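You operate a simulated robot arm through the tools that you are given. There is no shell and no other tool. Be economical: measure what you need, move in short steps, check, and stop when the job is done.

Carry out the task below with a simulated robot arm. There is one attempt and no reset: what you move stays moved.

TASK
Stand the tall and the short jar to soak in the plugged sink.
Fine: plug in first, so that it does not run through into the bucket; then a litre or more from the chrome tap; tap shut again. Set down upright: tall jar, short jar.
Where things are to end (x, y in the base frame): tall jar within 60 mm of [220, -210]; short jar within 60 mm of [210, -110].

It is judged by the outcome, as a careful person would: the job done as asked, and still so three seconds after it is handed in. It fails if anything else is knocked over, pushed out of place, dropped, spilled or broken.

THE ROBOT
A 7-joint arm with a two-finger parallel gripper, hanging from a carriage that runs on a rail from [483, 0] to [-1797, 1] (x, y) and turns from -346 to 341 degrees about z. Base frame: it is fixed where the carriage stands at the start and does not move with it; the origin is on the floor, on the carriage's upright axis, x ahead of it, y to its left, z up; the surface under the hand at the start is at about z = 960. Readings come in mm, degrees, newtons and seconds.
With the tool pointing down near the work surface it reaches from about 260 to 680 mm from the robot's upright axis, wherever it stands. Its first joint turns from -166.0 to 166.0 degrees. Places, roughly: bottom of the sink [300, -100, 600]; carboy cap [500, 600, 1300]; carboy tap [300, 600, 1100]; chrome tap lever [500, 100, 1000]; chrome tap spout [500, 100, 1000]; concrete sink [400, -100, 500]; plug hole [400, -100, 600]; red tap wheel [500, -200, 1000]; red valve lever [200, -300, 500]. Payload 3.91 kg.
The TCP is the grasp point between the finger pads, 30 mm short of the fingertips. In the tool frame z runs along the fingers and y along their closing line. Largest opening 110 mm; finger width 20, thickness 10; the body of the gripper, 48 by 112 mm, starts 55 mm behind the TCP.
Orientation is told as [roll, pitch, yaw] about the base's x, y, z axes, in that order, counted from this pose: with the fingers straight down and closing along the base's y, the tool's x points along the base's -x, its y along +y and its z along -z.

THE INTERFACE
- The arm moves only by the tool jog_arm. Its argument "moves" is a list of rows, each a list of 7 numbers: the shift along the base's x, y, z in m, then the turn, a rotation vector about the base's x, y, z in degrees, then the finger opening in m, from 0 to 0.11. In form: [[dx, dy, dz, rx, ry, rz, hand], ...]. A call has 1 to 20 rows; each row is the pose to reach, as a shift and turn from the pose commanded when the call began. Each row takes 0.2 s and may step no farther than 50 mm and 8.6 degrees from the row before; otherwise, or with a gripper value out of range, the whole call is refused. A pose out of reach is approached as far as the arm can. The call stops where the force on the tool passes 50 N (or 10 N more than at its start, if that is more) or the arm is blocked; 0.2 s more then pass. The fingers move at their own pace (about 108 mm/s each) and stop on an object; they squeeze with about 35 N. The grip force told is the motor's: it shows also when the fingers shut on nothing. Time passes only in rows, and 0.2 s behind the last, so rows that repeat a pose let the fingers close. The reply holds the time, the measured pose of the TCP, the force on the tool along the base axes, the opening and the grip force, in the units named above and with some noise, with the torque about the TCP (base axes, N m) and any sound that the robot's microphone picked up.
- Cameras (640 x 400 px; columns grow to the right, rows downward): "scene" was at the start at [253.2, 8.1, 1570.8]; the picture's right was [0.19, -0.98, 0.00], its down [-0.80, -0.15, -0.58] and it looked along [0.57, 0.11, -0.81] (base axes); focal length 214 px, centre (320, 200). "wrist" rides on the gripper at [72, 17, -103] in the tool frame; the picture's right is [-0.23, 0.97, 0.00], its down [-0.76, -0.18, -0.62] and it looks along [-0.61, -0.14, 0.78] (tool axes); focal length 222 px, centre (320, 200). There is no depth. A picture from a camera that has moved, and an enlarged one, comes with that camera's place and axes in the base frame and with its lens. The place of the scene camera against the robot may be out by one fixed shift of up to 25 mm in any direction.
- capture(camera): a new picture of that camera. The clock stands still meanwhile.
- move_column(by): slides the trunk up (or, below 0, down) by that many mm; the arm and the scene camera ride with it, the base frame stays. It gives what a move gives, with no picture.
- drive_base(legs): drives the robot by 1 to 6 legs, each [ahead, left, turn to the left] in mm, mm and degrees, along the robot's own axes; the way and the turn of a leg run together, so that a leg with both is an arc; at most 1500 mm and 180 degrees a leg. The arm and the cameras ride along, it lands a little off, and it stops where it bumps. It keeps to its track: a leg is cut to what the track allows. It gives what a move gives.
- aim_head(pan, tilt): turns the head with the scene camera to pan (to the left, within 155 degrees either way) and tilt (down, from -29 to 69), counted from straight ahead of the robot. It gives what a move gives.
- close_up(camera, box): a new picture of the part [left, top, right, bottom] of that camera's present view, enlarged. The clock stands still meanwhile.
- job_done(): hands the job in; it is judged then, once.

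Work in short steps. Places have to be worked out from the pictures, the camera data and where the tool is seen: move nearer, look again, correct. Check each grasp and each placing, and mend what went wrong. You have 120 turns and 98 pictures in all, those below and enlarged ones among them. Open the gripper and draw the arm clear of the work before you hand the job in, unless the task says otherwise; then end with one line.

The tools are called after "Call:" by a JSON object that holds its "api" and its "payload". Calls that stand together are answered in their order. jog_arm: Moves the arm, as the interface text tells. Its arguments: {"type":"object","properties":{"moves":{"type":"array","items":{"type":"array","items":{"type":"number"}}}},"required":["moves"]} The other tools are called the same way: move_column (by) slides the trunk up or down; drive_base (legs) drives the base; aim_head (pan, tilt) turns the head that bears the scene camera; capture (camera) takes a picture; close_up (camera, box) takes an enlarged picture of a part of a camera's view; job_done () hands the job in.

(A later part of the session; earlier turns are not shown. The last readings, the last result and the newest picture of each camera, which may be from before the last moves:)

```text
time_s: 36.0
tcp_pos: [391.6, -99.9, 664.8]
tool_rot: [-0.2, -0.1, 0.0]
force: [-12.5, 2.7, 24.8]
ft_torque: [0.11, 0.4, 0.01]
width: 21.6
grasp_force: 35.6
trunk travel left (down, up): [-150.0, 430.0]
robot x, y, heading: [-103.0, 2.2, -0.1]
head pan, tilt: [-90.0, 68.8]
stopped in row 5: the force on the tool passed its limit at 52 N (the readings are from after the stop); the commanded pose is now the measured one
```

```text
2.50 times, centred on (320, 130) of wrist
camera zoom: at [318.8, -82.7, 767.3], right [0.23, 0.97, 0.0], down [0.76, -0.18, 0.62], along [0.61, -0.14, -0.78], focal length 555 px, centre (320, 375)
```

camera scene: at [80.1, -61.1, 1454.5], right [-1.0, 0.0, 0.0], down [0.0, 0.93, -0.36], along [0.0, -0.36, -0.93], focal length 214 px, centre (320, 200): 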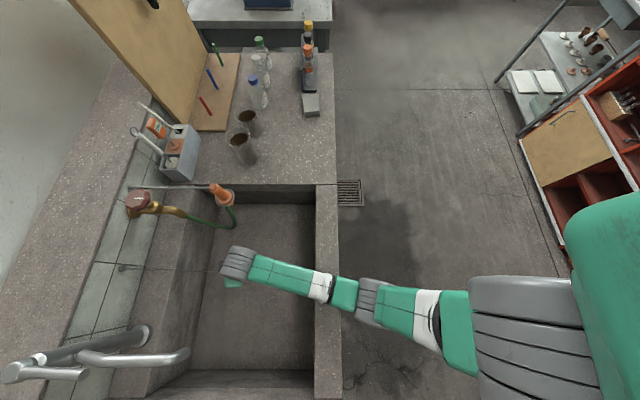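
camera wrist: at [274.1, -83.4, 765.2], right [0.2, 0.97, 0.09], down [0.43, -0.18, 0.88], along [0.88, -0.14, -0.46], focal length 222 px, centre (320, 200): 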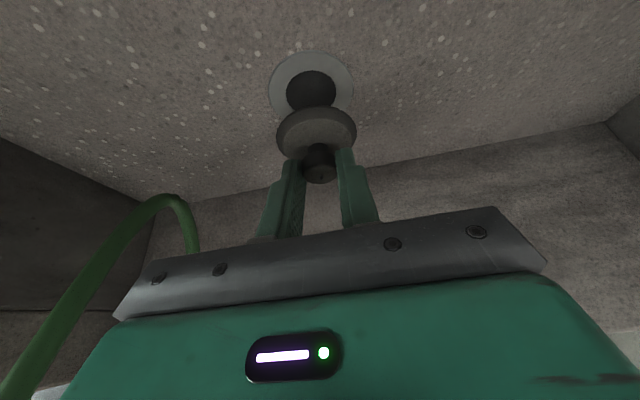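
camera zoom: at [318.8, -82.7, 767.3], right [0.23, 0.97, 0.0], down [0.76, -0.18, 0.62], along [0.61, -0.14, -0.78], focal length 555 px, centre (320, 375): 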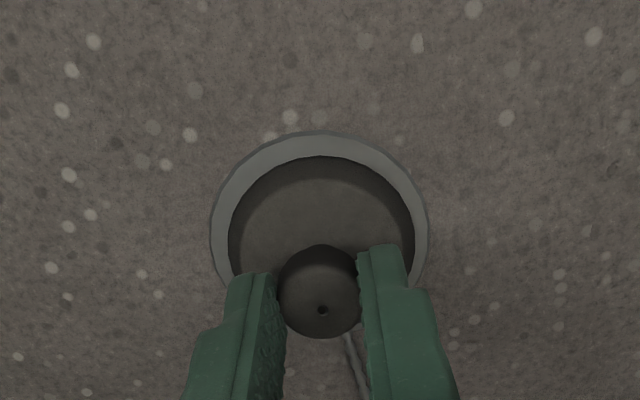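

It stops at the same height when centred. I need to know whether there is a stub under the flange, so I lift it out, lean it toward the scene camera, and look at its underside.

Call:
{"api": "jog_arm", "payload": {"moves": [[-0.002, 0, 0.04, 0, 0, 0, 0], [-0.002, 0, 0.085, 0, 0, 0, 0], [-0.002, 0, 0.13, 0, 0, 0, 0], [-0.002, 0, 0.175, 0, 0, 0, 0], [-0.002, 0, 0.22, 0, 0, 0, 0], [0.0, 0, 0.26, 0, 8, 0, 0], [0.0, 0, 0.27, 0, 16, 0, 0], [0.0, 0, 0.27, 0, 24, 0, 0], [0.0, 0, 0.27, 0, 32, 0, 0], [0.0, 0, 0.27, 0, 40, 0, 0]]}}

Call:
{"api": "aim_head", "payload": {"pan": -15, "tilt": 50}}

Call:
{"api": "capture", "payload": {"camera": "scene"}}

```text
time_s: 38.2
tcp_pos: [394.4, -99.4, 933.5]
tool_rot: [-0.1, 40.1, 0.1]
force: [0.9, 0.5, -0.2]
ft_torque: [0.0, 0.02, 0.03]
width: 21.5
grasp_force: 34.6
trunk travel left (down, up): [-150.0, 430.0]
robot x, y, heading: [-100.1, -1.4, 0.1]
head pan, tilt: [-90.0, 68.8]
```

```text
time_s: 39.7
tcp_pos: [391.7, -99.4, 934.5]
tool_rot: [0.0, 39.9, 0.0]
force: [-1.4, -0.5, 0.4]
ft_torque: [-0.01, 0.01, 0.02]
width: 21.7
grasp_force: 34.8
trunk travel left (down, up): [-150.0, 430.0]
robot x, y, heading: [-102.4, 1.2, 0.0]
head pan, tilt: [-15.0, 50.0]
```

```text
62 pictures are left
camera scene: at [153.4, -25.1, 1476.4], right [-0.26, -0.97, 0.0], down [-0.74, 0.2, -0.64], along [0.62, -0.17, -0.77], focal length 214 px, centre (320, 200)
```

scene: 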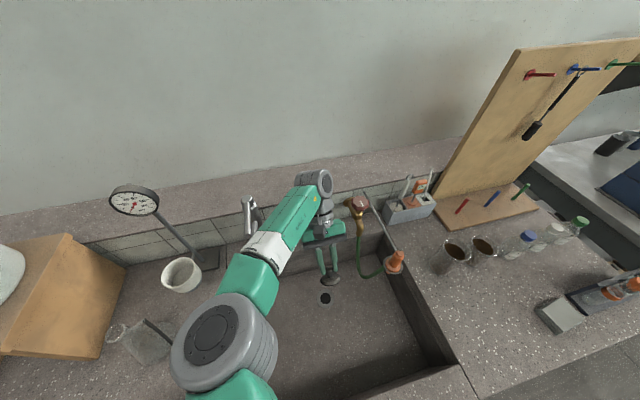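

The plug is visible with its underside toward the camera; enlarge.

Call:
{"api": "close_up", "payload": {"camera": "scene", "box": [300, 240, 360, 310]}}

```text
5.71 times, centred on (330, 275) of scene
camera zoom: at [153.4, -25.1, 1476.4], right [-0.26, -0.97, 0.0], down [-0.74, 0.2, -0.64], along [0.62, -0.17, -0.77], focal length 1226 px, centre (263, -229)
```

zoom: 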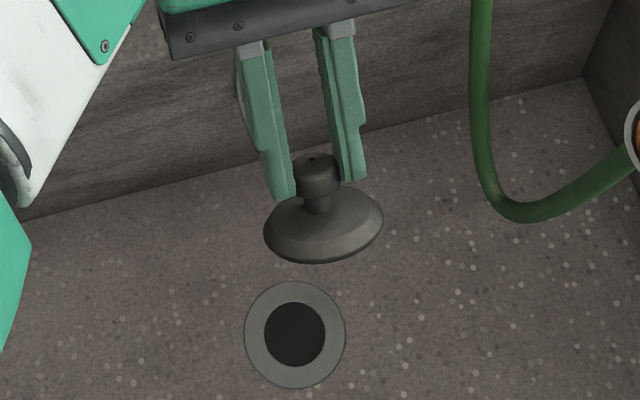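

It's a flat disc plug with bevelled top and no stub, so lying centred over the hole is its seat. I bring it back upright and set it centred on the ring.

Call:
{"api": "jog_arm", "payload": {"moves": [[0.0, 0, 0, 0, -8, 0, 0], [0.0, 0, 0, 0, -16, 0, 0], [0.0, 0, 0, 0, -24, 0, 0], [0.0, 0, 0, 0, -32, 0, 0], [0, 0, -0.02, 0, -40, 0, 0], [-0.001, 0, -0.065, 0, -40, 0, 0], [-0.001, 0, -0.11, 0, -40, 0, 0], [-0.001, 0, -0.155, 0, -40, 0, 0], [-0.001, 0, -0.2, 0, -40, 0, 0], [-0.001, 0, -0.245, 0, -40, 0, 0], [-0.001, 0, -0.26, 0, -40, 0, 0]]}}

```text
time_s: 42.1
tcp_pos: [391.7, -99.5, 671.9]
tool_rot: [-0.2, 0.0, 0.0]
force: [-0.9, -0.2, -1.0]
ft_torque: [0.0, 0.03, 0.02]
width: 21.7
grasp_force: 34.9
trunk travel left (down, up): [-150.0, 430.0]
robot x, y, heading: [-102.1, 1.6, 0.0]
head pan, tilt: [-15.0, 50.0]
```

Shift −2 mm in x, lower to light contact, release, lift and look.

Call:
{"api": "jog_arm", "payload": {"moves": [[-0.002, 0.0, -0.003, 0, 0, 0, 0], [-0.002, 0.0, -0.006, 0, 0, 0, 0], [-0.002, 0.0, -0.0075, 0, 0, 0, 0], [-0.002, 0.0, -0.0075, 0, 0, 0, 0.05], [-0.002, 0.0, -0.0075, 0, 0, 0, 0.05], [-0.002, 0.0, 0.03, 0, 0, 0, 0.05], [-0.002, 0.0, 0.07, 0, 0, 0, 0.03], [-0.002, 0.0, 0.11, 0, 0, 0, 0.03], [-0.002, 0.0, 0.13, 0, 0, 0, 0.0]]}}

Call:
{"api": "close_up", "payload": {"camera": "wrist", "box": [260, 40, 380, 160]}}

```text
time_s: 44.1
tcp_pos: [392.1, -98.5, 803.3]
tool_rot: [0.0, -0.1, 0.1]
force: [-0.3, 0.0, 1.1]
ft_torque: [-0.04, 0.01, 0.02]
width: 0.0
grasp_force: 35.1
trunk travel left (down, up): [-150.0, 430.0]
robot x, y, heading: [-101.4, 1.6, 0.2]
head pan, tilt: [-15.0, 50.0]
```

```text
3.33 times, centred on (320, 100) of wrist
camera zoom: at [317.6, -81.3, 906.0], right [0.23, 0.97, 0.0], down [0.76, -0.18, 0.62], along [0.61, -0.14, -0.78], focal length 740 px, centre (320, 533)
```

zoom: 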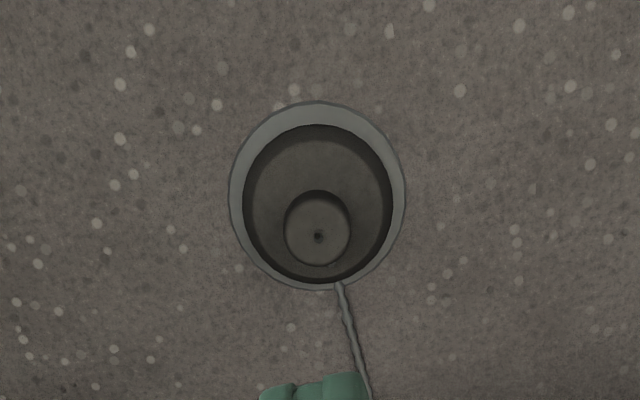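

Plug covers the hole, about 2.5 mm far in x. I regrip and shift it 2.5 mm back to be well centred.

Call:
{"api": "jog_arm", "payload": {"moves": [[-0.001, 0, -0.045, 0, 0, 0, 0.05], [-0.001, 0, -0.09, 0, 0, 0, 0.05], [-0.001, 0, -0.125, 0, 0, 0, 0.05], [-0.001, 0, -0.138, 0, 0, 0, 0.05], [-0.001, 0, -0.138, 0, 0, 0, 0.0], [-0.001, 0, -0.138, 0, 0, 0, 0.0], [-0.001, 0, -0.136, 0, 0, 0, 0.0], [-0.0035, 0, -0.136, 0, 0, 0, 0.0], [-0.0035, 0, -0.139, 0, 0, 0, 0.0], [-0.0035, 0, -0.139, 0, 0, 0, 0.05], [-0.0035, 0, -0.139, 0, 0, 0, 0.05], [-0.0035, 0, -0.1, 0, 0, 0, 0.05], [-0.0035, 0, -0.06, 0, 0, 0, 0.03], [-0.0035, 0, -0.01, 0, 0, 0, 0.0]]}}

Call:
{"api": "close_up", "payload": {"camera": "wrist", "box": [260, 40, 380, 160]}}

```text
time_s: 47.1
tcp_pos: [387.4, -99.7, 791.6]
tool_rot: [-0.2, -0.1, 0.1]
force: [0.6, 0.2, -0.4]
ft_torque: [-0.03, 0.02, -0.04]
width: 0.1
grasp_force: 34.9
trunk travel left (down, up): [-150.0, 430.0]
robot x, y, heading: [-102.3, 0.9, 0.2]
head pan, tilt: [-15.0, 50.0]
```

```text
3.33 times, centred on (320, 100) of wrist
camera zoom: at [314.1, -83.3, 894.9], right [0.23, 0.97, 0.0], down [0.76, -0.18, 0.62], along [0.61, -0.14, -0.78], focal length 740 px, centre (320, 533)
```

zoom: 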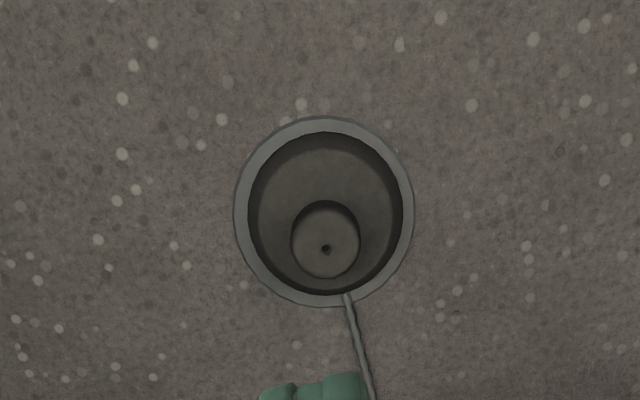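

The plug is now nicely centred. Next the chrome tap: lift the hand clear and look at the tap.

Call:
{"api": "jog_arm", "payload": {"moves": [[-0.0, 0, 0.045, 0, 0, 0, 0], [0.0, 0, 0.09, 0, 0, 0, 0], [0.0, 0, 0.135, 0, 0, 0, 0], [0.0, -0.02, 0.18, 0, 0, 0, 0], [0.0, -0.05, 0.21, 0, 0, 0, 0], [0.0, -0.09, 0.23, 0, 0, 0, 0]]}}

Call:
{"api": "aim_head", "payload": {"pan": 5, "tilt": 45}}

Call:
{"api": "capture", "payload": {"camera": "scene"}}

Call:
{"api": "close_up", "payload": {"camera": "scene", "box": [200, 170, 360, 330]}}

```text
time_s: 48.5
tcp_pos: [386.1, -188.1, 1023.7]
tool_rot: [-0.1, 0.0, 0.1]
force: [-1.0, 0.0, 1.6]
ft_torque: [0.01, 0.04, -0.01]
width: 0.0
grasp_force: 35.5
trunk travel left (down, up): [-150.0, 430.0]
robot x, y, heading: [-98.0, 0.2, 0.2]
head pan, tilt: [-15.0, 50.0]
```

```text
time_s: 49.3
tcp_pos: [384.3, -190.1, 1023.4]
tool_rot: [-0.1, -0.1, 0.0]
force: [0.2, 0.0, -0.1]
ft_torque: [-0.04, -0.01, -0.03]
width: 0.0
grasp_force: 34.3
trunk travel left (down, up): [-150.0, 430.0]
robot x, y, heading: [-107.9, -5.0, -0.1]
head pan, tilt: [5.0, 45.0]
```

```text
58 pictures are left
camera scene: at [160.0, 1.9, 1483.4], right [0.09, -1.0, 0.0], down [-0.7, -0.06, -0.71], along [0.7, 0.06, -0.71], focal length 214 px, centre (320, 200)
```

scene: 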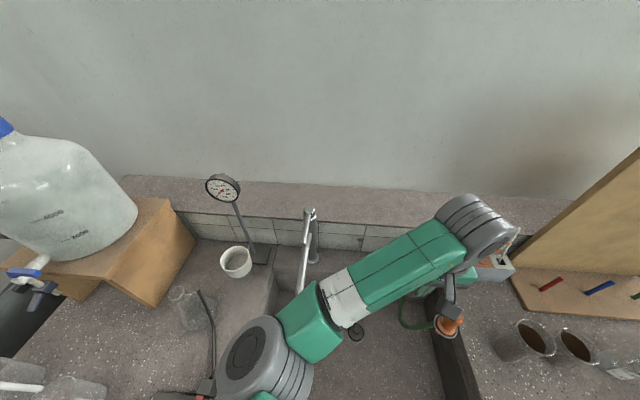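

```text
2.50 times, centred on (280, 250) of scene
camera zoom: at [160.0, 1.9, 1483.4], right [0.09, -1.0, 0.0], down [-0.7, -0.06, -0.71], along [0.7, 0.06, -0.71], focal length 536 px, centre (420, 75)
```

zoom: 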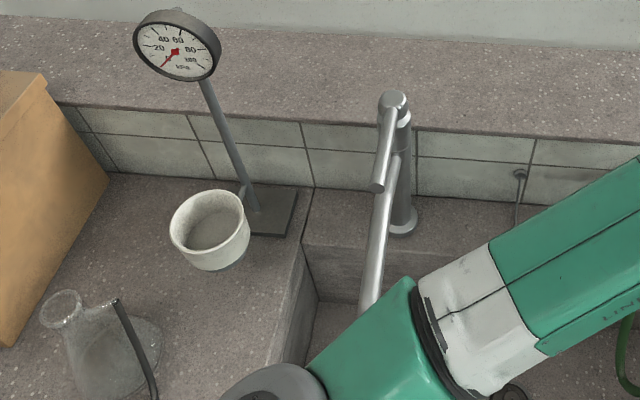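

The tap is a body with a lever on top pointing over the spout. I move the hand to about (470,-20,1150) to see it with the wrist camera.

Call:
{"api": "jog_arm", "payload": {"moves": [[0.0, 0.0, 0.045, 0, 0, 0, 0], [0.0, 0.02, 0.09, 0, 0, 0, 0], [0.02, 0.06, 0.11, 0, 0, 0, 0], [0.04, 0.1, 0.127, 0, 0, 0, 0], [0.06, 0.14, 0.127, 0, 0, 0, 0], [0.085, 0.169, 0.127, 0, 0, 0, 0]]}}

Call:
{"api": "capture", "payload": {"camera": "wrist"}}

```text
time_s: 50.7
tcp_pos: [472.0, -19.7, 1151.4]
tool_rot: [-0.1, 0.1, 0.0]
force: [-0.8, -0.2, 0.6]
ft_torque: [0.03, -0.01, 0.02]
width: 0.0
grasp_force: 35.1
trunk travel left (down, up): [-150.0, 430.0]
robot x, y, heading: [-102.4, -0.6, 0.2]
head pan, tilt: [5.0, 45.0]
```

```text
56 pictures are left
camera wrist: at [398.4, -2.3, 1254.8], right [0.23, 0.97, 0.0], down [0.76, -0.18, 0.62], along [0.61, -0.14, -0.78], focal length 222 px, centre (320, 200)
```

wrist: 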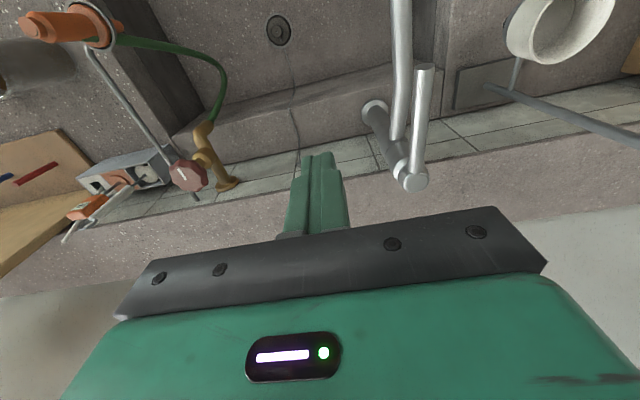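

Lever runs from its pivot (558,70,1042) to a tip near (452,80,1025), with the spout ~35 mm below it. I move above it with open fingers and look again.

Call:
{"api": "jog_arm", "payload": {"moves": [[0.0, 0.04, 0.0, 0, 0, 0, 0.06], [0.0, 0.08, 0.0, 0, 0, 0, 0.06], [-0.005, 0.097, -0.02, 0, 0, 0, 0.06], [-0.005, 0.097, -0.06, 0, 0, 0, 0.06]]}}

Call:
{"api": "capture", "payload": {"camera": "wrist"}}

```text
time_s: 51.7
tcp_pos: [466.6, 77.6, 1091.5]
tool_rot: [-0.1, 0.0, -0.1]
force: [-0.4, -0.3, -0.9]
ft_torque: [-0.01, 0.01, 0.0]
width: 60.1
grasp_force: 0.1
trunk travel left (down, up): [-150.0, 430.0]
robot x, y, heading: [-106.2, -1.9, 0.0]
head pan, tilt: [5.0, 45.0]
```

```text
55 pictures are left
camera wrist: at [393.8, 93.5, 1193.9], right [0.23, 0.97, 0.0], down [0.76, -0.18, 0.62], along [0.61, -0.14, -0.78], focal length 222 px, centre (320, 200)
```

wrist: 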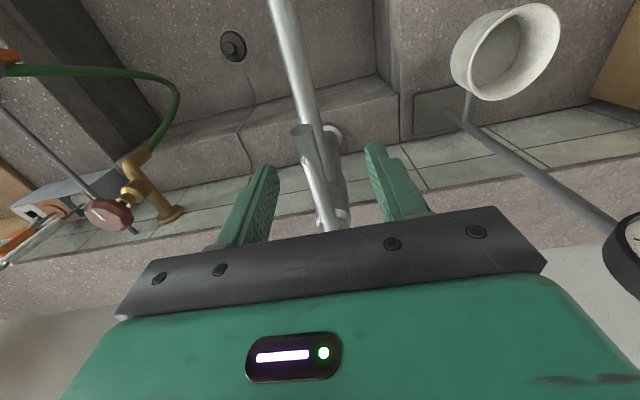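

Lever tip ≈(447,71,1044), roughly level with its pivot. I descend to TCP (464,72,1053) astride the lever and close.

Call:
{"api": "jog_arm", "payload": {"moves": [[-0.002, -0.005, -0.02, 0, 0, 0, 0.06], [-0.002, -0.005, -0.038, 0, 0, 0, 0.06], [-0.002, -0.005, -0.038, 0, 0, 0, 0.03], [-0.002, -0.005, -0.038, 0, 0, 0, 0.0], [-0.002, -0.005, -0.038, 0, 0, 0, 0.0]]}}

Call:
{"api": "capture", "payload": {"camera": "wrist"}}

```text
time_s: 52.9
tcp_pos: [464.3, 70.0, 1053.9]
tool_rot: [-0.2, -0.1, 0.1]
force: [0.6, -2.3, 1.7]
ft_torque: [0.01, -0.17, -0.01]
width: 14.4
grasp_force: 44.9
trunk travel left (down, up): [-150.0, 430.0]
robot x, y, heading: [-103.8, 2.2, 0.0]
head pan, tilt: [5.0, 45.0]
```

```text
54 pictures are left
camera wrist: at [390.9, 86.8, 1156.3], right [0.23, 0.97, 0.0], down [0.76, -0.18, 0.62], along [0.61, -0.14, -0.78], focal length 222 px, centre (320, 200)
```

wrist: 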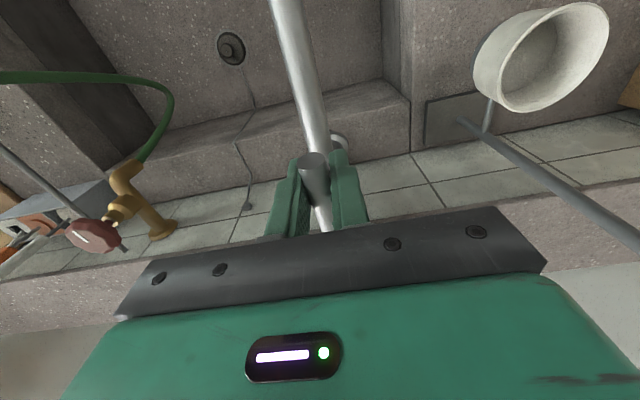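

Lever gripped. Lift it along its arc by ~12° and listen for water.

Call:
{"api": "jog_arm", "payload": {"moves": [[0.0, 0, 0.006, 0, 4, 0, 0], [0.001, 0, 0.013, 0, 8, 0, 0], [0.003, 0, 0.02, 0, 12, 0, 0]]}}

Call:
{"api": "capture", "payload": {"camera": "scene"}}

```text
time_s: 53.7
tcp_pos: [468.7, 70.4, 1071.4]
tool_rot: [-0.1, 11.9, 0.0]
force: [12.2, -2.9, -7.5]
ft_torque: [0.09, 0.17, 0.01]
width: 14.6
grasp_force: 44.6
trunk travel left (down, up): [-150.0, 430.0]
robot x, y, heading: [-103.6, -1.4, -0.0]
head pan, tilt: [5.0, 45.0]
```

```text
53 pictures are left
camera scene: at [161.1, 1.5, 1483.4], right [0.09, -1.0, 0.0], down [-0.7, -0.06, -0.71], along [0.71, 0.06, -0.71], focal length 214 px, centre (320, 200)
```

scene: 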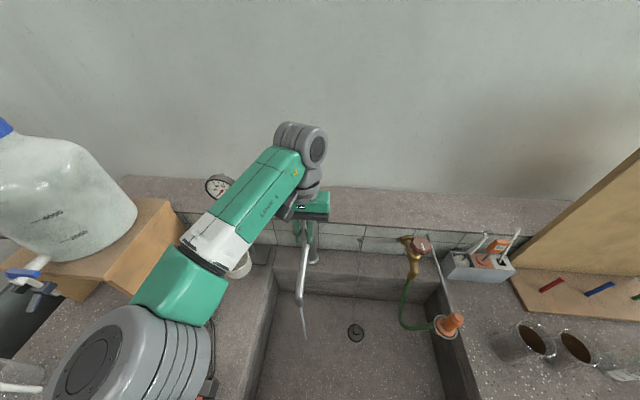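

Water is running from the spout into the sink. Enlarge to check the stream and sink, and let some seconds pass.

Call:
{"api": "jog_arm", "payload": {"moves": [[0, 0, 0, 0, 0, 0, 0], [0, 0, 0, 0, 0, 0, 0], [0, 0, 0, 0, 0, 0, 0], [0, 0, 0, 0, 0, 0, 0], [0, 0, 0, 0, 0, 0, 0], [0, 0, 0, 0, 0, 0, 0], [0, 0, 0, 0, 0, 0, 0], [0, 0, 0, 0, 0, 0, 0], [0, 0, 0, 0, 0, 0, 0], [0, 0, 0, 0, 0, 0, 0], [0, 0, 0, 0, 0, 0, 0], [0, 0, 0, 0, 0, 0, 0], [0, 0, 0, 0, 0, 0, 0], [0, 0, 0, 0, 0, 0, 0], [0, 0, 0, 0, 0, 0, 0], [0, 0, 0, 0, 0, 0, 0], [0, 0, 0, 0, 0, 0, 0], [0, 0, 0, 0, 0, 0, 0]]}}

Call:
{"api": "close_up", "payload": {"camera": "scene", "box": [240, 200, 440, 400]}}

```text
time_s: 57.5
tcp_pos: [468.0, 70.0, 1073.8]
tool_rot: [-0.1, 11.9, 0.0]
force: [14.8, -5.3, -9.1]
ft_torque: [0.03, 0.36, 0.02]
width: 14.3
grasp_force: 44.9
trunk travel left (down, up): [-150.0, 430.0]
robot x, y, heading: [-102.6, -0.1, 0.1]
head pan, tilt: [5.0, 45.0]
```

```text
2.00 times, centred on (340, 300) of scene
camera zoom: at [161.1, 1.4, 1483.8], right [0.09, -1.0, 0.0], down [-0.7, -0.06, -0.71], along [0.71, 0.06, -0.71], focal length 429 px, centre (280, 0)
```

zoom: 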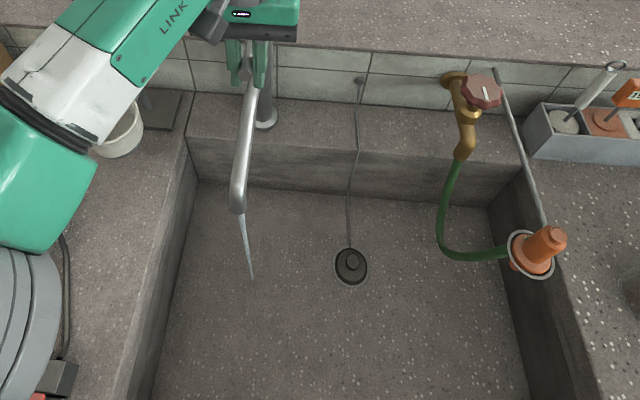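

Stream is thin, no draining sound. I lift the lever some 8° more and keep filling.

Call:
{"api": "jog_arm", "payload": {"moves": [[0.002, 0, 0.007, 0, 4, 0, 0], [0.004, 0, 0.014, 0, 8, 0, 0], [0.004, 0, 0.014, 0, 8, 0, 0], [0.004, 0, 0.014, 0, 8, 0, 0], [0.004, 0, 0.014, 0, 8, 0, 0], [0.004, 0, 0.014, 0, 8, 0, 0], [0.004, 0, 0.014, 0, 8, 0, 0], [0.004, 0, 0.014, 0, 8, 0, 0], [0.004, 0, 0.014, 0, 8, 0, 0], [0.004, 0, 0.014, 0, 8, 0, 0], [0.004, 0, 0.014, 0, 8, 0, 0], [0.004, 0, 0.014, 0, 8, 0, 0], [0.004, 0, 0.014, 0, 8, 0, 0], [0.004, 0, 0.014, 0, 8, 0, 0], [0.004, 0, 0.014, 0, 8, 0, 0], [0.004, 0, 0.014, 0, 8, 0, 0], [0.004, 0, 0.014, 0, 8, 0, 0], [0.004, 0, 0.014, 0, 8, 0, 0], [0.004, 0, 0.014, 0, 8, 0, 0], [0.004, 0, 0.014, 0, 8, 0, 0]]}}

Call:
{"api": "close_up", "payload": {"camera": "scene", "box": [240, 200, 440, 400]}}

```text
time_s: 61.7
tcp_pos: [473.7, 71.6, 1087.7]
tool_rot: [-0.3, 19.8, 0.0]
force: [19.5, -7.7, -11.6]
ft_torque: [0.01, 0.08, -0.03]
width: 14.4
grasp_force: 44.6
trunk travel left (down, up): [-150.0, 430.0]
robot x, y, heading: [-100.8, -0.6, 0.2]
head pan, tilt: [5.0, 45.0]
```

```text
2.00 times, centred on (340, 300) of scene
camera zoom: at [161.3, 1.1, 1483.9], right [0.09, -1.0, 0.0], down [-0.7, -0.06, -0.71], along [0.71, 0.06, -0.71], focal length 429 px, centre (280, 0)
```

zoom: 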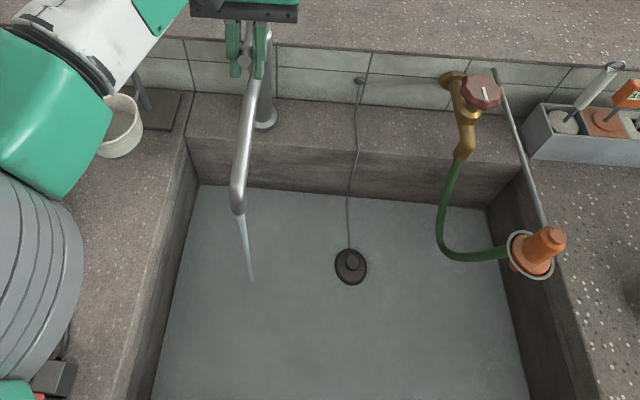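

Water is collecting in the sink. I keep it running another ~4 s and compare the level.

Call:
{"api": "jog_arm", "payload": {"moves": [[0, 0, 0, 0, 0, 0, 0], [0, 0, 0, 0, 0, 0, 0], [0, 0, 0, 0, 0, 0, 0], [0, 0, 0, 0, 0, 0, 0], [0, 0, 0, 0, 0, 0, 0], [0, 0, 0, 0, 0, 0, 0], [0, 0, 0, 0, 0, 0, 0], [0, 0, 0, 0, 0, 0, 0], [0, 0, 0, 0, 0, 0, 0], [0, 0, 0, 0, 0, 0, 0], [0, 0, 0, 0, 0, 0, 0], [0, 0, 0, 0, 0, 0, 0], [0, 0, 0, 0, 0, 0, 0], [0, 0, 0, 0, 0, 0, 0], [0, 0, 0, 0, 0, 0, 0], [0, 0, 0, 0, 0, 0, 0], [0, 0, 0, 0, 0, 0, 0], [0, 0, 0, 0, 0, 0, 0], [0, 0, 0, 0, 0, 0, 0], [0, 0, 0, 0, 0, 0, 0]]}}

Call:
{"api": "close_up", "payload": {"camera": "scene", "box": [240, 200, 440, 400]}}

```text
time_s: 65.9
tcp_pos: [473.7, 69.3, 1086.9]
tool_rot: [-0.2, 19.9, 0.1]
force: [10.9, -8.1, -0.1]
ft_torque: [0.01, -0.56, -0.02]
width: 14.2
grasp_force: 45.1
trunk travel left (down, up): [-150.0, 430.0]
robot x, y, heading: [-104.1, -0.7, 0.1]
head pan, tilt: [5.0, 45.0]
```

```text
2.00 times, centred on (340, 300) of scene
camera zoom: at [161.2, 1.1, 1483.8], right [0.09, -1.0, 0.0], down [-0.7, -0.06, -0.71], along [0.71, 0.06, -0.71], focal length 429 px, centre (280, 0)
```

zoom: 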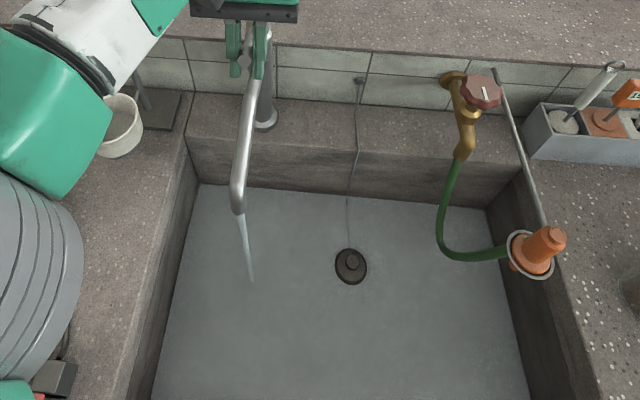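

Level rises slowly; I let it run 8 more seconds.

Call:
{"api": "jog_arm", "payload": {"moves": [[0, 0, 0, 0, 0, 0, 0], [0, 0, 0, 0, 0, 0, 0], [0, 0, 0, 0, 0, 0, 0], [0, 0, 0, 0, 0, 0, 0], [0, 0, 0, 0, 0, 0, 0], [0, 0, 0, 0, 0, 0, 0], [0, 0, 0, 0, 0, 0, 0], [0, 0, 0, 0, 0, 0, 0], [0, 0, 0, 0, 0, 0, 0], [0, 0, 0, 0, 0, 0, 0], [0, 0, 0, 0, 0, 0, 0], [0, 0, 0, 0, 0, 0, 0], [0, 0, 0, 0, 0, 0, 0], [0, 0, 0, 0, 0, 0, 0], [0, 0, 0, 0, 0, 0, 0], [0, 0, 0, 0, 0, 0, 0], [0, 0, 0, 0, 0, 0, 0], [0, 0, 0, 0, 0, 0, 0], [0, 0, 0, 0, 0, 0, 0], [0, 0, 0, 0, 0, 0, 0]]}}

Call:
{"api": "jog_arm", "payload": {"moves": [[0, 0, 0, 0, 0, 0, 0], [0, 0, 0, 0, 0, 0, 0], [0, 0, 0, 0, 0, 0, 0], [0, 0, 0, 0, 0, 0, 0], [0, 0, 0, 0, 0, 0, 0], [0, 0, 0, 0, 0, 0, 0], [0, 0, 0, 0, 0, 0, 0], [0, 0, 0, 0, 0, 0, 0], [0, 0, 0, 0, 0, 0, 0], [0, 0, 0, 0, 0, 0, 0], [0, 0, 0, 0, 0, 0, 0], [0, 0, 0, 0, 0, 0, 0], [0, 0, 0, 0, 0, 0, 0], [0, 0, 0, 0, 0, 0, 0], [0, 0, 0, 0, 0, 0, 0], [0, 0, 0, 0, 0, 0, 0], [0, 0, 0, 0, 0, 0, 0], [0, 0, 0, 0, 0, 0, 0], [0, 0, 0, 0, 0, 0, 0], [0, 0, 0, 0, 0, 0, 0]]}}

Call:
{"api": "close_up", "payload": {"camera": "scene", "box": [240, 200, 440, 400]}}

```text
time_s: 70.1
tcp_pos: [474.1, 69.5, 1087.8]
tool_rot: [-0.2, 19.8, 0.0]
force: [9.8, -7.7, -1.3]
ft_torque: [0.0, -0.43, 0.04]
width: 14.2
grasp_force: 45.3
trunk travel left (down, up): [-150.0, 430.0]
robot x, y, heading: [-99.2, -0.1, -0.1]
head pan, tilt: [5.0, 45.0]
```

```text
time_s: 74.3
tcp_pos: [473.4, 70.1, 1088.3]
tool_rot: [-0.2, 19.9, 0.0]
force: [10.7, -8.0, -5.1]
ft_torque: [0.01, -0.16, 0.02]
width: 14.3
grasp_force: 44.8
trunk travel left (down, up): [-150.0, 430.0]
robot x, y, heading: [-103.6, 2.4, 0.1]
head pan, tilt: [5.0, 45.0]
```

```text
2.00 times, centred on (340, 300) of scene
camera zoom: at [160.9, 1.1, 1483.7], right [0.09, -1.0, 0.0], down [-0.7, -0.06, -0.71], along [0.71, 0.06, -0.71], focal length 429 px, centre (280, 0)
```

zoom: 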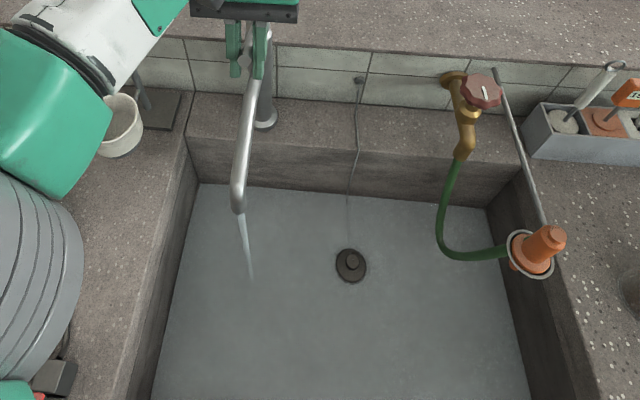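

The rise is small per second; I run another ~16 s to be safely above a litre.

Call:
{"api": "jog_arm", "payload": {"moves": [[0, 0, 0, 0, 0, 0, 0], [0, 0, 0, 0, 0, 0, 0], [0, 0, 0, 0, 0, 0, 0], [0, 0, 0, 0, 0, 0, 0], [0, 0, 0, 0, 0, 0, 0], [0, 0, 0, 0, 0, 0, 0], [0, 0, 0, 0, 0, 0, 0], [0, 0, 0, 0, 0, 0, 0], [0, 0, 0, 0, 0, 0, 0], [0, 0, 0, 0, 0, 0, 0], [0, 0, 0, 0, 0, 0, 0], [0, 0, 0, 0, 0, 0, 0], [0, 0, 0, 0, 0, 0, 0], [0, 0, 0, 0, 0, 0, 0], [0, 0, 0, 0, 0, 0, 0], [0, 0, 0, 0, 0, 0, 0], [0, 0, 0, 0, 0, 0, 0], [0, 0, 0, 0, 0, 0, 0], [0, 0, 0, 0, 0, 0, 0], [0, 0, 0, 0, 0, 0, 0]]}}

Call:
{"api": "jog_arm", "payload": {"moves": [[0, 0, 0, 0, 0, 0, 0], [0, 0, 0, 0, 0, 0, 0], [0, 0, 0, 0, 0, 0, 0], [0, 0, 0, 0, 0, 0, 0], [0, 0, 0, 0, 0, 0, 0], [0, 0, 0, 0, 0, 0, 0], [0, 0, 0, 0, 0, 0, 0], [0, 0, 0, 0, 0, 0, 0], [0, 0, 0, 0, 0, 0, 0], [0, 0, 0, 0, 0, 0, 0], [0, 0, 0, 0, 0, 0, 0], [0, 0, 0, 0, 0, 0, 0], [0, 0, 0, 0, 0, 0, 0], [0, 0, 0, 0, 0, 0, 0], [0, 0, 0, 0, 0, 0, 0], [0, 0, 0, 0, 0, 0, 0], [0, 0, 0, 0, 0, 0, 0], [0, 0, 0, 0, 0, 0, 0], [0, 0, 0, 0, 0, 0, 0], [0, 0, 0, 0, 0, 0, 0]]}}

Call:
{"api": "jog_arm", "payload": {"moves": [[0, 0, 0, 0, 0, 0, 0], [0, 0, 0, 0, 0, 0, 0], [0, 0, 0, 0, 0, 0, 0], [0, 0, 0, 0, 0, 0, 0], [0, 0, 0, 0, 0, 0, 0], [0, 0, 0, 0, 0, 0, 0], [0, 0, 0, 0, 0, 0, 0], [0, 0, 0, 0, 0, 0, 0], [0, 0, 0, 0, 0, 0, 0], [0, 0, 0, 0, 0, 0, 0], [0, 0, 0, 0, 0, 0, 0], [0, 0, 0, 0, 0, 0, 0], [0, 0, 0, 0, 0, 0, 0], [0, 0, 0, 0, 0, 0, 0], [0, 0, 0, 0, 0, 0, 0], [0, 0, 0, 0, 0, 0, 0], [0, 0, 0, 0, 0, 0, 0], [0, 0, 0, 0, 0, 0, 0], [0, 0, 0, 0, 0, 0, 0], [0, 0, 0, 0, 0, 0, 0]]}}

Call:
{"api": "jog_arm", "payload": {"moves": [[0, 0, 0, 0, 0, 0, 0], [0, 0, 0, 0, 0, 0, 0], [0, 0, 0, 0, 0, 0, 0], [0, 0, 0, 0, 0, 0, 0], [0, 0, 0, 0, 0, 0, 0], [0, 0, 0, 0, 0, 0, 0], [0, 0, 0, 0, 0, 0, 0], [0, 0, 0, 0, 0, 0, 0], [0, 0, 0, 0, 0, 0, 0], [0, 0, 0, 0, 0, 0, 0], [0, 0, 0, 0, 0, 0, 0], [0, 0, 0, 0, 0, 0, 0], [0, 0, 0, 0, 0, 0, 0], [0, 0, 0, 0, 0, 0, 0], [0, 0, 0, 0, 0, 0, 0], [0, 0, 0, 0, 0, 0, 0], [0, 0, 0, 0, 0, 0, 0], [0, 0, 0, 0, 0, 0, 0], [0, 0, 0, 0, 0, 0, 0], [0, 0, 0, 0, 0, 0, 0]]}}

Call:
{"api": "close_up", "payload": {"camera": "scene", "box": [240, 200, 440, 400]}}

```text
time_s: 78.5
tcp_pos: [474.0, 70.3, 1087.1]
tool_rot: [-0.2, 19.9, 0.0]
force: [9.3, -8.1, -3.7]
ft_torque: [0.07, -0.14, 0.01]
width: 14.0
grasp_force: 45.1
trunk travel left (down, up): [-150.0, 430.0]
robot x, y, heading: [-103.3, 1.5, 0.1]
head pan, tilt: [5.0, 45.0]
```

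```text
time_s: 82.7
tcp_pos: [472.9, 69.1, 1086.6]
tool_rot: [-0.2, 19.9, -0.1]
force: [7.7, -8.3, -2.3]
ft_torque: [-0.03, -0.21, 0.03]
width: 14.5
grasp_force: 45.0
trunk travel left (down, up): [-150.0, 430.0]
robot x, y, heading: [-103.4, -0.5, 0.3]
head pan, tilt: [5.0, 45.0]
```

```text
time_s: 86.9
tcp_pos: [472.5, 69.3, 1086.5]
tool_rot: [-0.2, 19.9, -0.1]
force: [7.2, -8.7, -2.1]
ft_torque: [0.02, -0.15, -0.01]
width: 14.3
grasp_force: 45.0
trunk travel left (down, up): [-150.0, 430.0]
robot x, y, heading: [-107.7, 1.2, -0.1]
head pan, tilt: [5.0, 45.0]
```

```text
time_s: 91.1
tcp_pos: [471.6, 69.8, 1086.4]
tool_rot: [-0.2, 20.0, 0.0]
force: [6.6, -8.4, -3.2]
ft_torque: [0.01, -0.09, 0.0]
width: 14.3
grasp_force: 45.3
trunk travel left (down, up): [-150.0, 430.0]
robot x, y, heading: [-103.9, 3.5, 0.1]
head pan, tilt: [5.0, 45.0]
```

```text
2.00 times, centred on (340, 300) of scene
camera zoom: at [160.6, 1.1, 1483.6], right [0.09, -1.0, 0.0], down [-0.7, -0.06, -0.71], along [0.7, 0.06, -0.71], focal length 429 px, centre (280, 0)
```

zoom: 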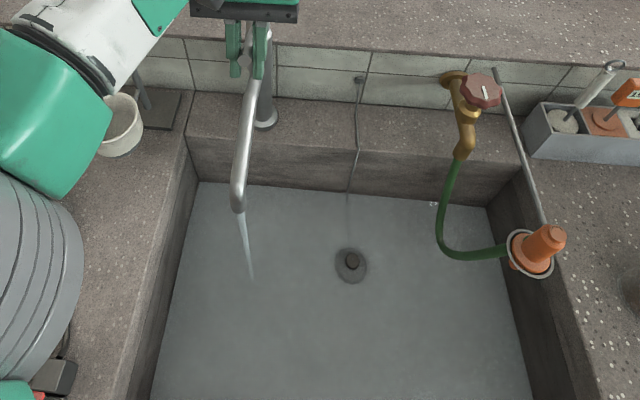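

The plug flange is now fully under (≈10 mm over ~0.2 m², about 2 L). Shut the tap by taking the lever back down along the arc, slightly firmly.

Call:
{"api": "jog_arm", "payload": {"moves": [[-0.002, 0, -0.008, 0, -5, 0, 0], [-0.005, 0, -0.016, 0, -10, 0, 0], [-0.007, 0, -0.024, 0, -15, 0, 0], [-0.008, 0, -0.033, 0, -20, 0, 0], [-0.008, 0, -0.036, 0, -20, 0, 0]]}}

Call:
{"api": "close_up", "payload": {"camera": "scene", "box": [240, 200, 440, 400]}}

```text
time_s: 92.3
tcp_pos: [463.0, 70.1, 1051.1]
tool_rot: [-0.2, -0.1, 0.1]
force: [-18.4, -11.7, 28.0]
ft_torque: [0.01, -0.12, -0.03]
width: 14.7
grasp_force: 45.0
trunk travel left (down, up): [-150.0, 430.0]
robot x, y, heading: [-105.1, -4.5, 0.1]
head pan, tilt: [5.0, 45.0]
```

```text
2.00 times, centred on (340, 300) of scene
camera zoom: at [159.4, 0.9, 1483.5], right [0.09, -1.0, 0.0], down [-0.7, -0.06, -0.71], along [0.7, 0.06, -0.71], focal length 429 px, centre (280, 0)
```

zoom: 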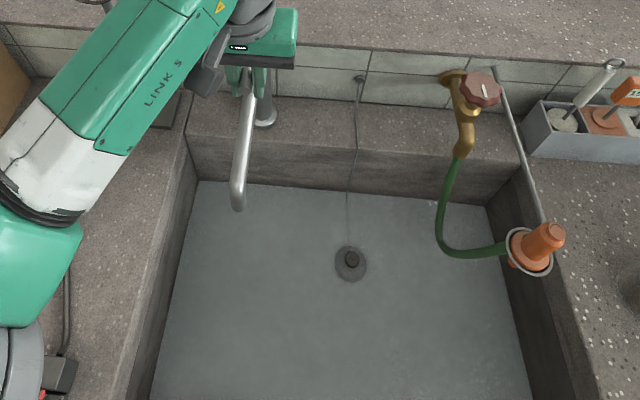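

Flow has stopped. Release the lever, rise, and go over to the jars to look.

Call:
{"api": "jog_arm", "payload": {"moves": [[0, 0, 0.0, 0, 0, 0, 0.05], [0, 0, 0.0, 0, 0, 0, 0.05], [0, 0, 0.04, 0, 0, 0, 0.05], [0, 0, 0.08, 0, 0, 0, 0.06], [0, 0, 0.12, 0, 0, 0, 0.1], [-0.01, -0.04, 0.12, 0, 0, 0, 0.11], [-0.02, -0.085, 0.12, 0, 0, 0, 0.11], [-0.03, -0.13, 0.12, 0, 0, 0, 0.11], [-0.04, -0.175, 0.12, 0, 0, 0, 0.11], [-0.05, -0.22, 0.12, 0, 0, 0, 0.11], [-0.06, -0.265, 0.12, 0, 0, 0, 0.11], [-0.08, -0.31, 0.12, 0, 0, 0, 0.11], [-0.1, -0.355, 0.12, 0, 0, 0, 0.11], [-0.12, -0.4, 0.12, 0, 0, 0, 0.11], [-0.13, -0.44, 0.12, 0, 0, 0, 0.11], [-0.13, -0.47, 0.12, 0, 0, 0, 0.11]]}}

Call:
{"api": "capture", "payload": {"camera": "wrist"}}

Call:
{"api": "close_up", "payload": {"camera": "scene", "box": [200, 170, 360, 330]}}

```text
time_s: 95.7
tcp_pos: [331.3, -397.5, 1171.2]
tool_rot: [-0.1, 0.0, 0.0]
force: [0.3, -0.2, 0.3]
ft_torque: [-0.01, -0.01, 0.0]
width: 110.1
grasp_force: 0.1
trunk travel left (down, up): [-150.0, 430.0]
robot x, y, heading: [-101.2, 2.6, -0.0]
head pan, tilt: [5.0, 45.0]
```

```text
46 pictures are left
camera wrist: at [258.3, -381.9, 1274.6], right [0.23, 0.97, 0.0], down [0.76, -0.18, 0.62], along [0.61, -0.14, -0.78], focal length 222 px, centre (320, 200)
```

wrist: 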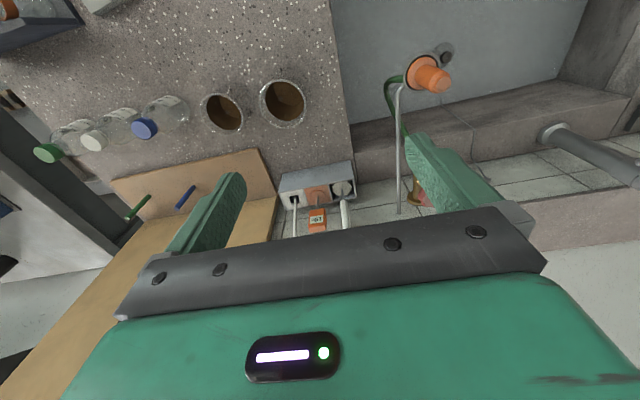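

```text
2.50 times, centred on (280, 250) of scene
camera zoom: at [160.0, 2.0, 1483.4], right [0.09, -1.0, 0.0], down [-0.7, -0.06, -0.71], along [0.7, 0.06, -0.71], focal length 536 px, centre (420, 75)
```

zoom: 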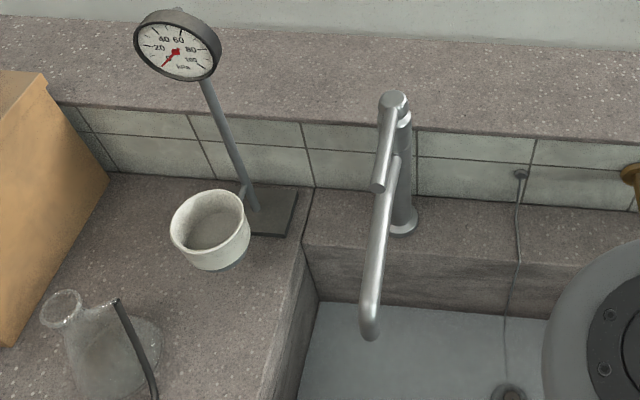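

Tap shut with the lever in its original place. Enlarge the jars.

Call:
{"api": "close_up", "payload": {"camera": "wrist", "box": [180, 60, 340, 160]}}

```text
4.00 times, centred on (260, 110) of wrist
camera zoom: at [258.3, -381.9, 1274.6], right [0.23, 0.97, 0.0], down [0.76, -0.18, 0.62], along [0.61, -0.14, -0.78], focal length 888 px, centre (560, 560)
```

zoom: 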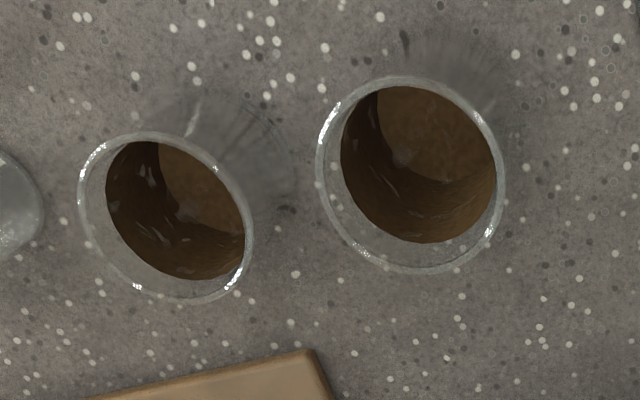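

Jars are brown-coated inside, rims ≈68 mm wide at around z≈937; A ≈(336,-454), B ≈(329,-548). I turn the hand −90° (closing along x, so the neighbour jar isn't in the way) and take a second, lower view.

Call:
{"api": "jog_arm", "payload": {"moves": [[0, 0, 0, 0, 0, -8.5, 0.11], [0, 0, 0, 0, 0, -17, 0.11], [0, 0, 0, 0, 0, -25.5, 0.11], [0, 0, 0, 0, 0, -34, 0.11], [0, 0, 0, 0, 0, -42.5, 0.11], [0, -0.01, 0, 0, 0, -51, 0.11], [0, -0.02, -0.01, 0, 0, -59.5, 0.11], [0.002, -0.03, -0.02, 0, 0, -68, 0.11], [0.004, -0.04, -0.04, 0, 0, -76.5, 0.11], [0.005, -0.043, -0.07, 0, 0, -85, 0.11], [0.005, -0.043, -0.07, 0, 0, -90, 0.11]]}}

Call:
{"api": "capture", "payload": {"camera": "wrist"}}

```text
time_s: 98.1
tcp_pos: [338.5, -442.2, 1101.8]
tool_rot: [-0.2, -0.1, -90.1]
force: [0.2, 0.2, -0.4]
ft_torque: [0.02, 0.02, -0.01]
width: 109.9
grasp_force: 0.0
trunk travel left (down, up): [-150.0, 430.0]
robot x, y, heading: [-104.0, -0.3, 0.2]
head pan, tilt: [5.0, 45.0]
```

```text
43 pictures are left
camera wrist: at [355.4, -370.1, 1203.3], right [0.97, -0.23, 0.0], down [-0.18, -0.76, 0.62], along [-0.14, -0.61, -0.78], focal length 222 px, centre (320, 200)
```

wrist: 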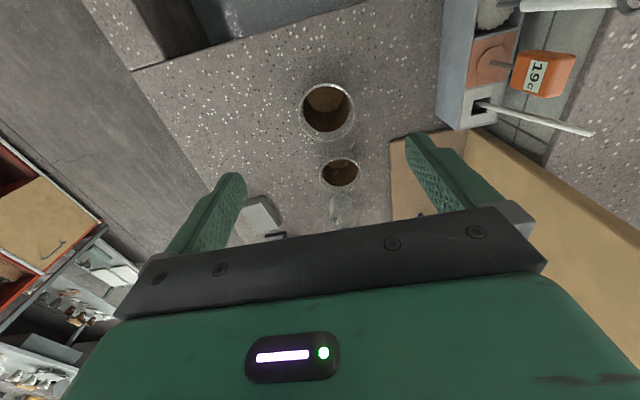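

Triangulated: A (tall, rim z≈895) near (345,-462); B (short, rim ≈855) near (345,-588), both ~75 mm wide. Enlarge to refine.

Call:
{"api": "close_up", "payload": {"camera": "wrist", "box": [260, 60, 400, 220]}}

```text
2.50 times, centred on (330, 140) of wrist
camera zoom: at [355.4, -370.1, 1203.3], right [0.97, -0.23, 0.0], down [-0.18, -0.76, 0.62], along [-0.14, -0.61, -0.78], focal length 555 px, centre (295, 350)
```

zoom: 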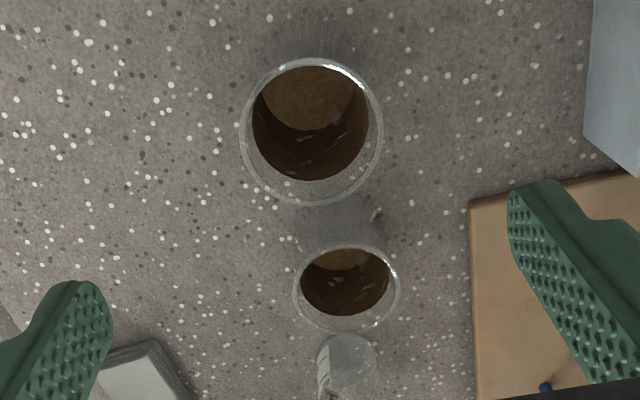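

A ≈(343.5,-461), rim ≈908; B ≈(341,-578), rim ≈880. Centre over A and descend to z≈970 to verify.

Call:
{"api": "jog_arm", "payload": {"moves": [[0.003, -0.01, -0.04, 0, 0, 0, 0.11], [0.005, -0.019, -0.08, 0, 0, 0, 0.11], [0.005, -0.019, -0.12, 0, 0, 0, 0.11], [0.005, -0.019, -0.132, 0, 0, 0, 0.11]]}}

Call:
{"api": "capture", "payload": {"camera": "wrist"}}

```text
time_s: 99.1
tcp_pos: [344.8, -459.3, 969.0]
tool_rot: [-0.1, 0.0, -90.0]
force: [-0.3, 0.7, 1.3]
ft_torque: [-0.01, 0.02, 0.0]
width: 110.1
grasp_force: 0.0
trunk travel left (down, up): [-150.0, 430.0]
robot x, y, heading: [-100.6, -0.8, 0.1]
head pan, tilt: [5.0, 45.0]
```

```text
41 pictures are left
camera wrist: at [362.0, -387.5, 1070.3], right [0.97, -0.23, 0.0], down [-0.18, -0.76, 0.62], along [-0.14, -0.61, -0.78], focal length 222 px, centre (320, 200)
```

wrist: 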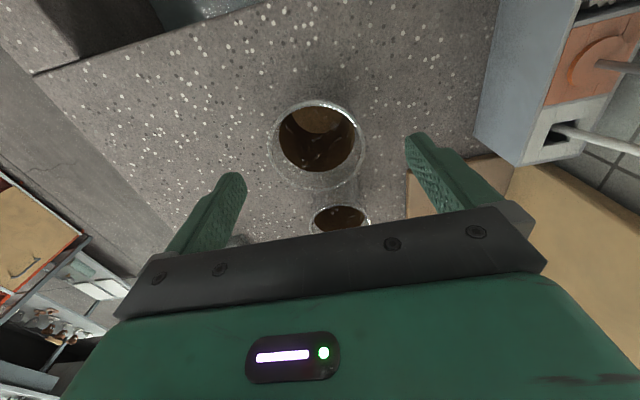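

Rim A confirmed centred at (345,-460), z≈909. Descend to z≈875 and close gently.

Call:
{"api": "jog_arm", "payload": {"moves": [[0, 0, -0.03, 0, 0, 0, 0.11], [0, 0, -0.06, 0, 0, 0, 0.11], [0, 0, -0.094, 0, 0, 0, 0.11], [0, 0, -0.094, 0, 0, 0, 0.08], [0, 0, -0.094, 0, 0, 0, 0.06], [0, 0, -0.094, 0, 0, 0, 0.06]]}}

Call:
{"api": "capture", "payload": {"camera": "wrist"}}

```text
time_s: 100.5
tcp_pos: [344.7, -459.7, 874.4]
tool_rot: [-0.1, -0.1, -90.0]
force: [0.9, -1.0, 0.2]
ft_torque: [-0.08, -0.13, -0.03]
width: 67.7
grasp_force: 34.9
trunk travel left (down, up): [-150.0, 430.0]
robot x, y, heading: [-105.2, 0.6, -0.0]
head pan, tilt: [5.0, 45.0]
```

```text
40 pictures are left
camera wrist: at [361.3, -388.2, 977.6], right [0.97, -0.23, 0.0], down [-0.18, -0.76, 0.62], along [-0.14, -0.61, -0.78], focal length 222 px, centre (320, 200)
```

wrist: 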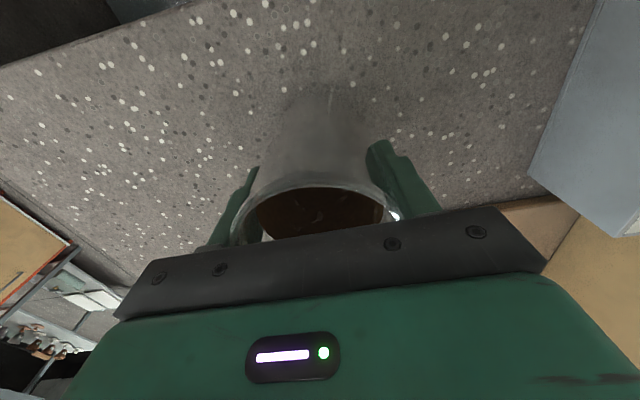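

Tall jar gripped (67.7 mm wide, bottom z≈783). Lift to z≈1010, check the hold, then back the carriage 110 mm.

Call:
{"api": "jog_arm", "payload": {"moves": [[0, 0, 0.015, 0, 0, 0, 0.06], [0, 0, 0.04, 0, 0, 0, 0.06], [0, 0, 0.08, 0, 0, 0, 0.06], [0, 0, 0.11, 0, 0, 0, 0.06], [0, 0, 0.135, 0, 0, 0, 0.06]]}}

Call:
{"api": "drive_base", "payload": {"legs": [[-110, 0, 0]]}}

Call:
{"api": "aim_head", "payload": {"pan": -50, "tilt": 55}}

Call:
{"api": "capture", "payload": {"camera": "scene"}}

```text
time_s: 101.7
tcp_pos: [343.0, -461.4, 1010.1]
tool_rot: [-0.1, 0.0, -90.1]
force: [-0.4, -0.2, -1.2]
ft_torque: [0.0, -0.02, 0.01]
width: 67.8
grasp_force: 35.2
trunk travel left (down, up): [-150.0, 430.0]
robot x, y, heading: [-99.6, -1.7, 0.1]
head pan, tilt: [5.0, 45.0]
```

```text
time_s: 102.9
tcp_pos: [228.7, -461.4, 1010.1]
tool_rot: [-0.1, -0.1, -90.1]
force: [-0.9, -0.6, -2.7]
ft_torque: [0.02, -0.01, 0.01]
width: 67.8
grasp_force: 35.1
trunk travel left (down, up): [-150.0, 430.0]
robot x, y, heading: [-214.9, 2.6, 0.0]
head pan, tilt: [5.0, 45.0]
```

```text
time_s: 104.2
tcp_pos: [230.4, -461.4, 1010.5]
tool_rot: [-0.1, 0.0, -90.0]
force: [0.1, 0.8, -1.1]
ft_torque: [0.04, -0.01, 0.01]
width: 67.7
grasp_force: 35.3
trunk travel left (down, up): [-150.0, 430.0]
robot x, y, heading: [-214.2, 0.5, 0.3]
head pan, tilt: [-50.0, 55.0]
```

```text
39 pictures are left
camera scene: at [12.7, -60.2, 1469.9], right [-0.76, -0.64, 0.0], down [-0.53, 0.63, -0.57], along [0.37, -0.44, -0.82], focal length 214 px, centre (320, 200)
```

scene: 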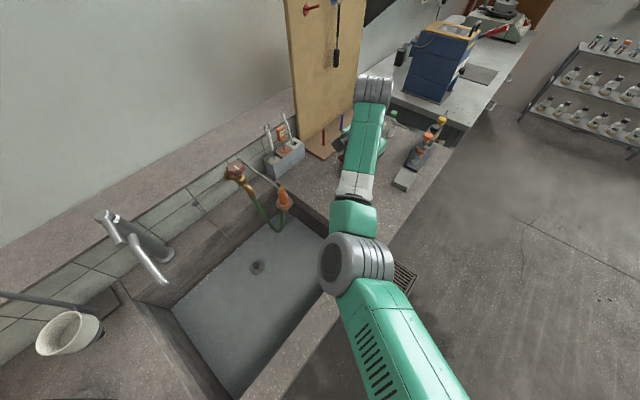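

Jar held, path over the sink clear. Move +y to (220,-210) at height, then lower to z≈760.

Call:
{"api": "jog_arm", "payload": {"moves": [[-0.003, 0.03, 0, 0, 0, 0, 0.06], [-0.006, 0.07, 0, 0, 0, 0, 0.06], [-0.009, 0.11, 0, 0, 0, 0, 0.06], [-0.01, 0.15, 0, 0, 0, 0, 0.06], [-0.01, 0.19, 0, 0, 0, 0, 0.06], [-0.01, 0.225, 0, 0, 0, 0, 0.06], [-0.01, 0.25, 0, 0, 0, 0, 0.06], [-0.01, 0.251, -0.04, 0, 0, 0, 0.06], [-0.01, 0.251, -0.08, 0, 0, 0, 0.06], [-0.01, 0.251, -0.12, 0, 0, 0, 0.06], [-0.01, 0.251, -0.16, 0, 0, 0, 0.06], [-0.01, 0.251, -0.2, 0, 0, 0, 0.06], [-0.01, 0.251, -0.24, 0, 0, 0, 0.06]]}}

Call:
{"api": "capture", "payload": {"camera": "scene"}}

Call:
{"api": "capture", "payload": {"camera": "wrist"}}

```text
time_s: 107.0
tcp_pos: [218.8, -210.4, 769.0]
tool_rot: [0.0, 0.0, -90.0]
force: [0.3, 1.5, -0.7]
ft_torque: [0.05, -0.01, 0.03]
width: 67.4
grasp_force: 34.9
trunk travel left (down, up): [-150.0, 430.0]
robot x, y, heading: [-215.6, -1.9, 0.2]
head pan, tilt: [-50.0, 55.0]
```

```text
38 pictures are left
camera scene: at [12.4, -60.3, 1469.9], right [-0.76, -0.64, 0.0], down [-0.53, 0.63, -0.57], along [0.37, -0.44, -0.82], focal length 214 px, centre (320, 200)
```

scene: 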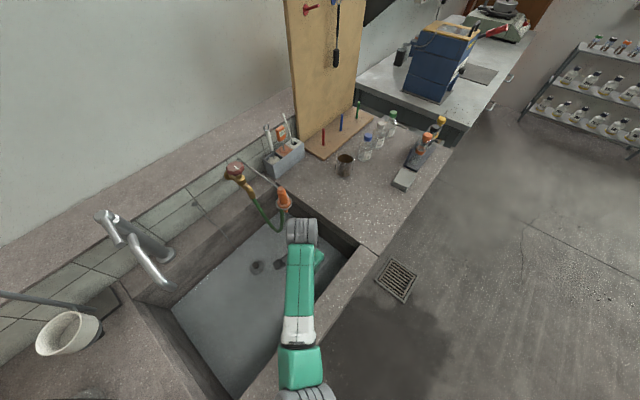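

```text
37 pictures are left
camera wrist: at [234.9, -137.8, 872.1], right [0.97, -0.23, 0.0], down [-0.18, -0.76, 0.62], along [-0.14, -0.61, -0.78], focal length 222 px, centre (320, 200)
```

wrist: 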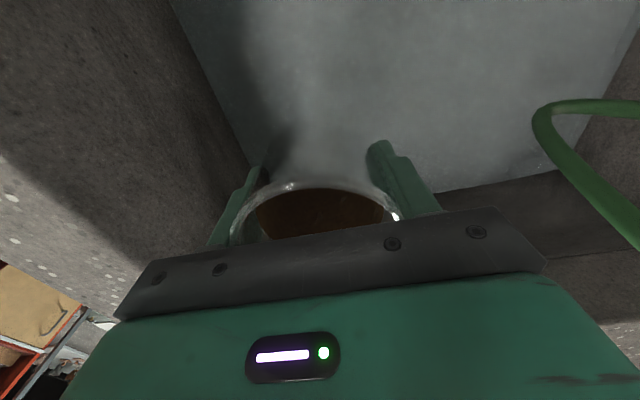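

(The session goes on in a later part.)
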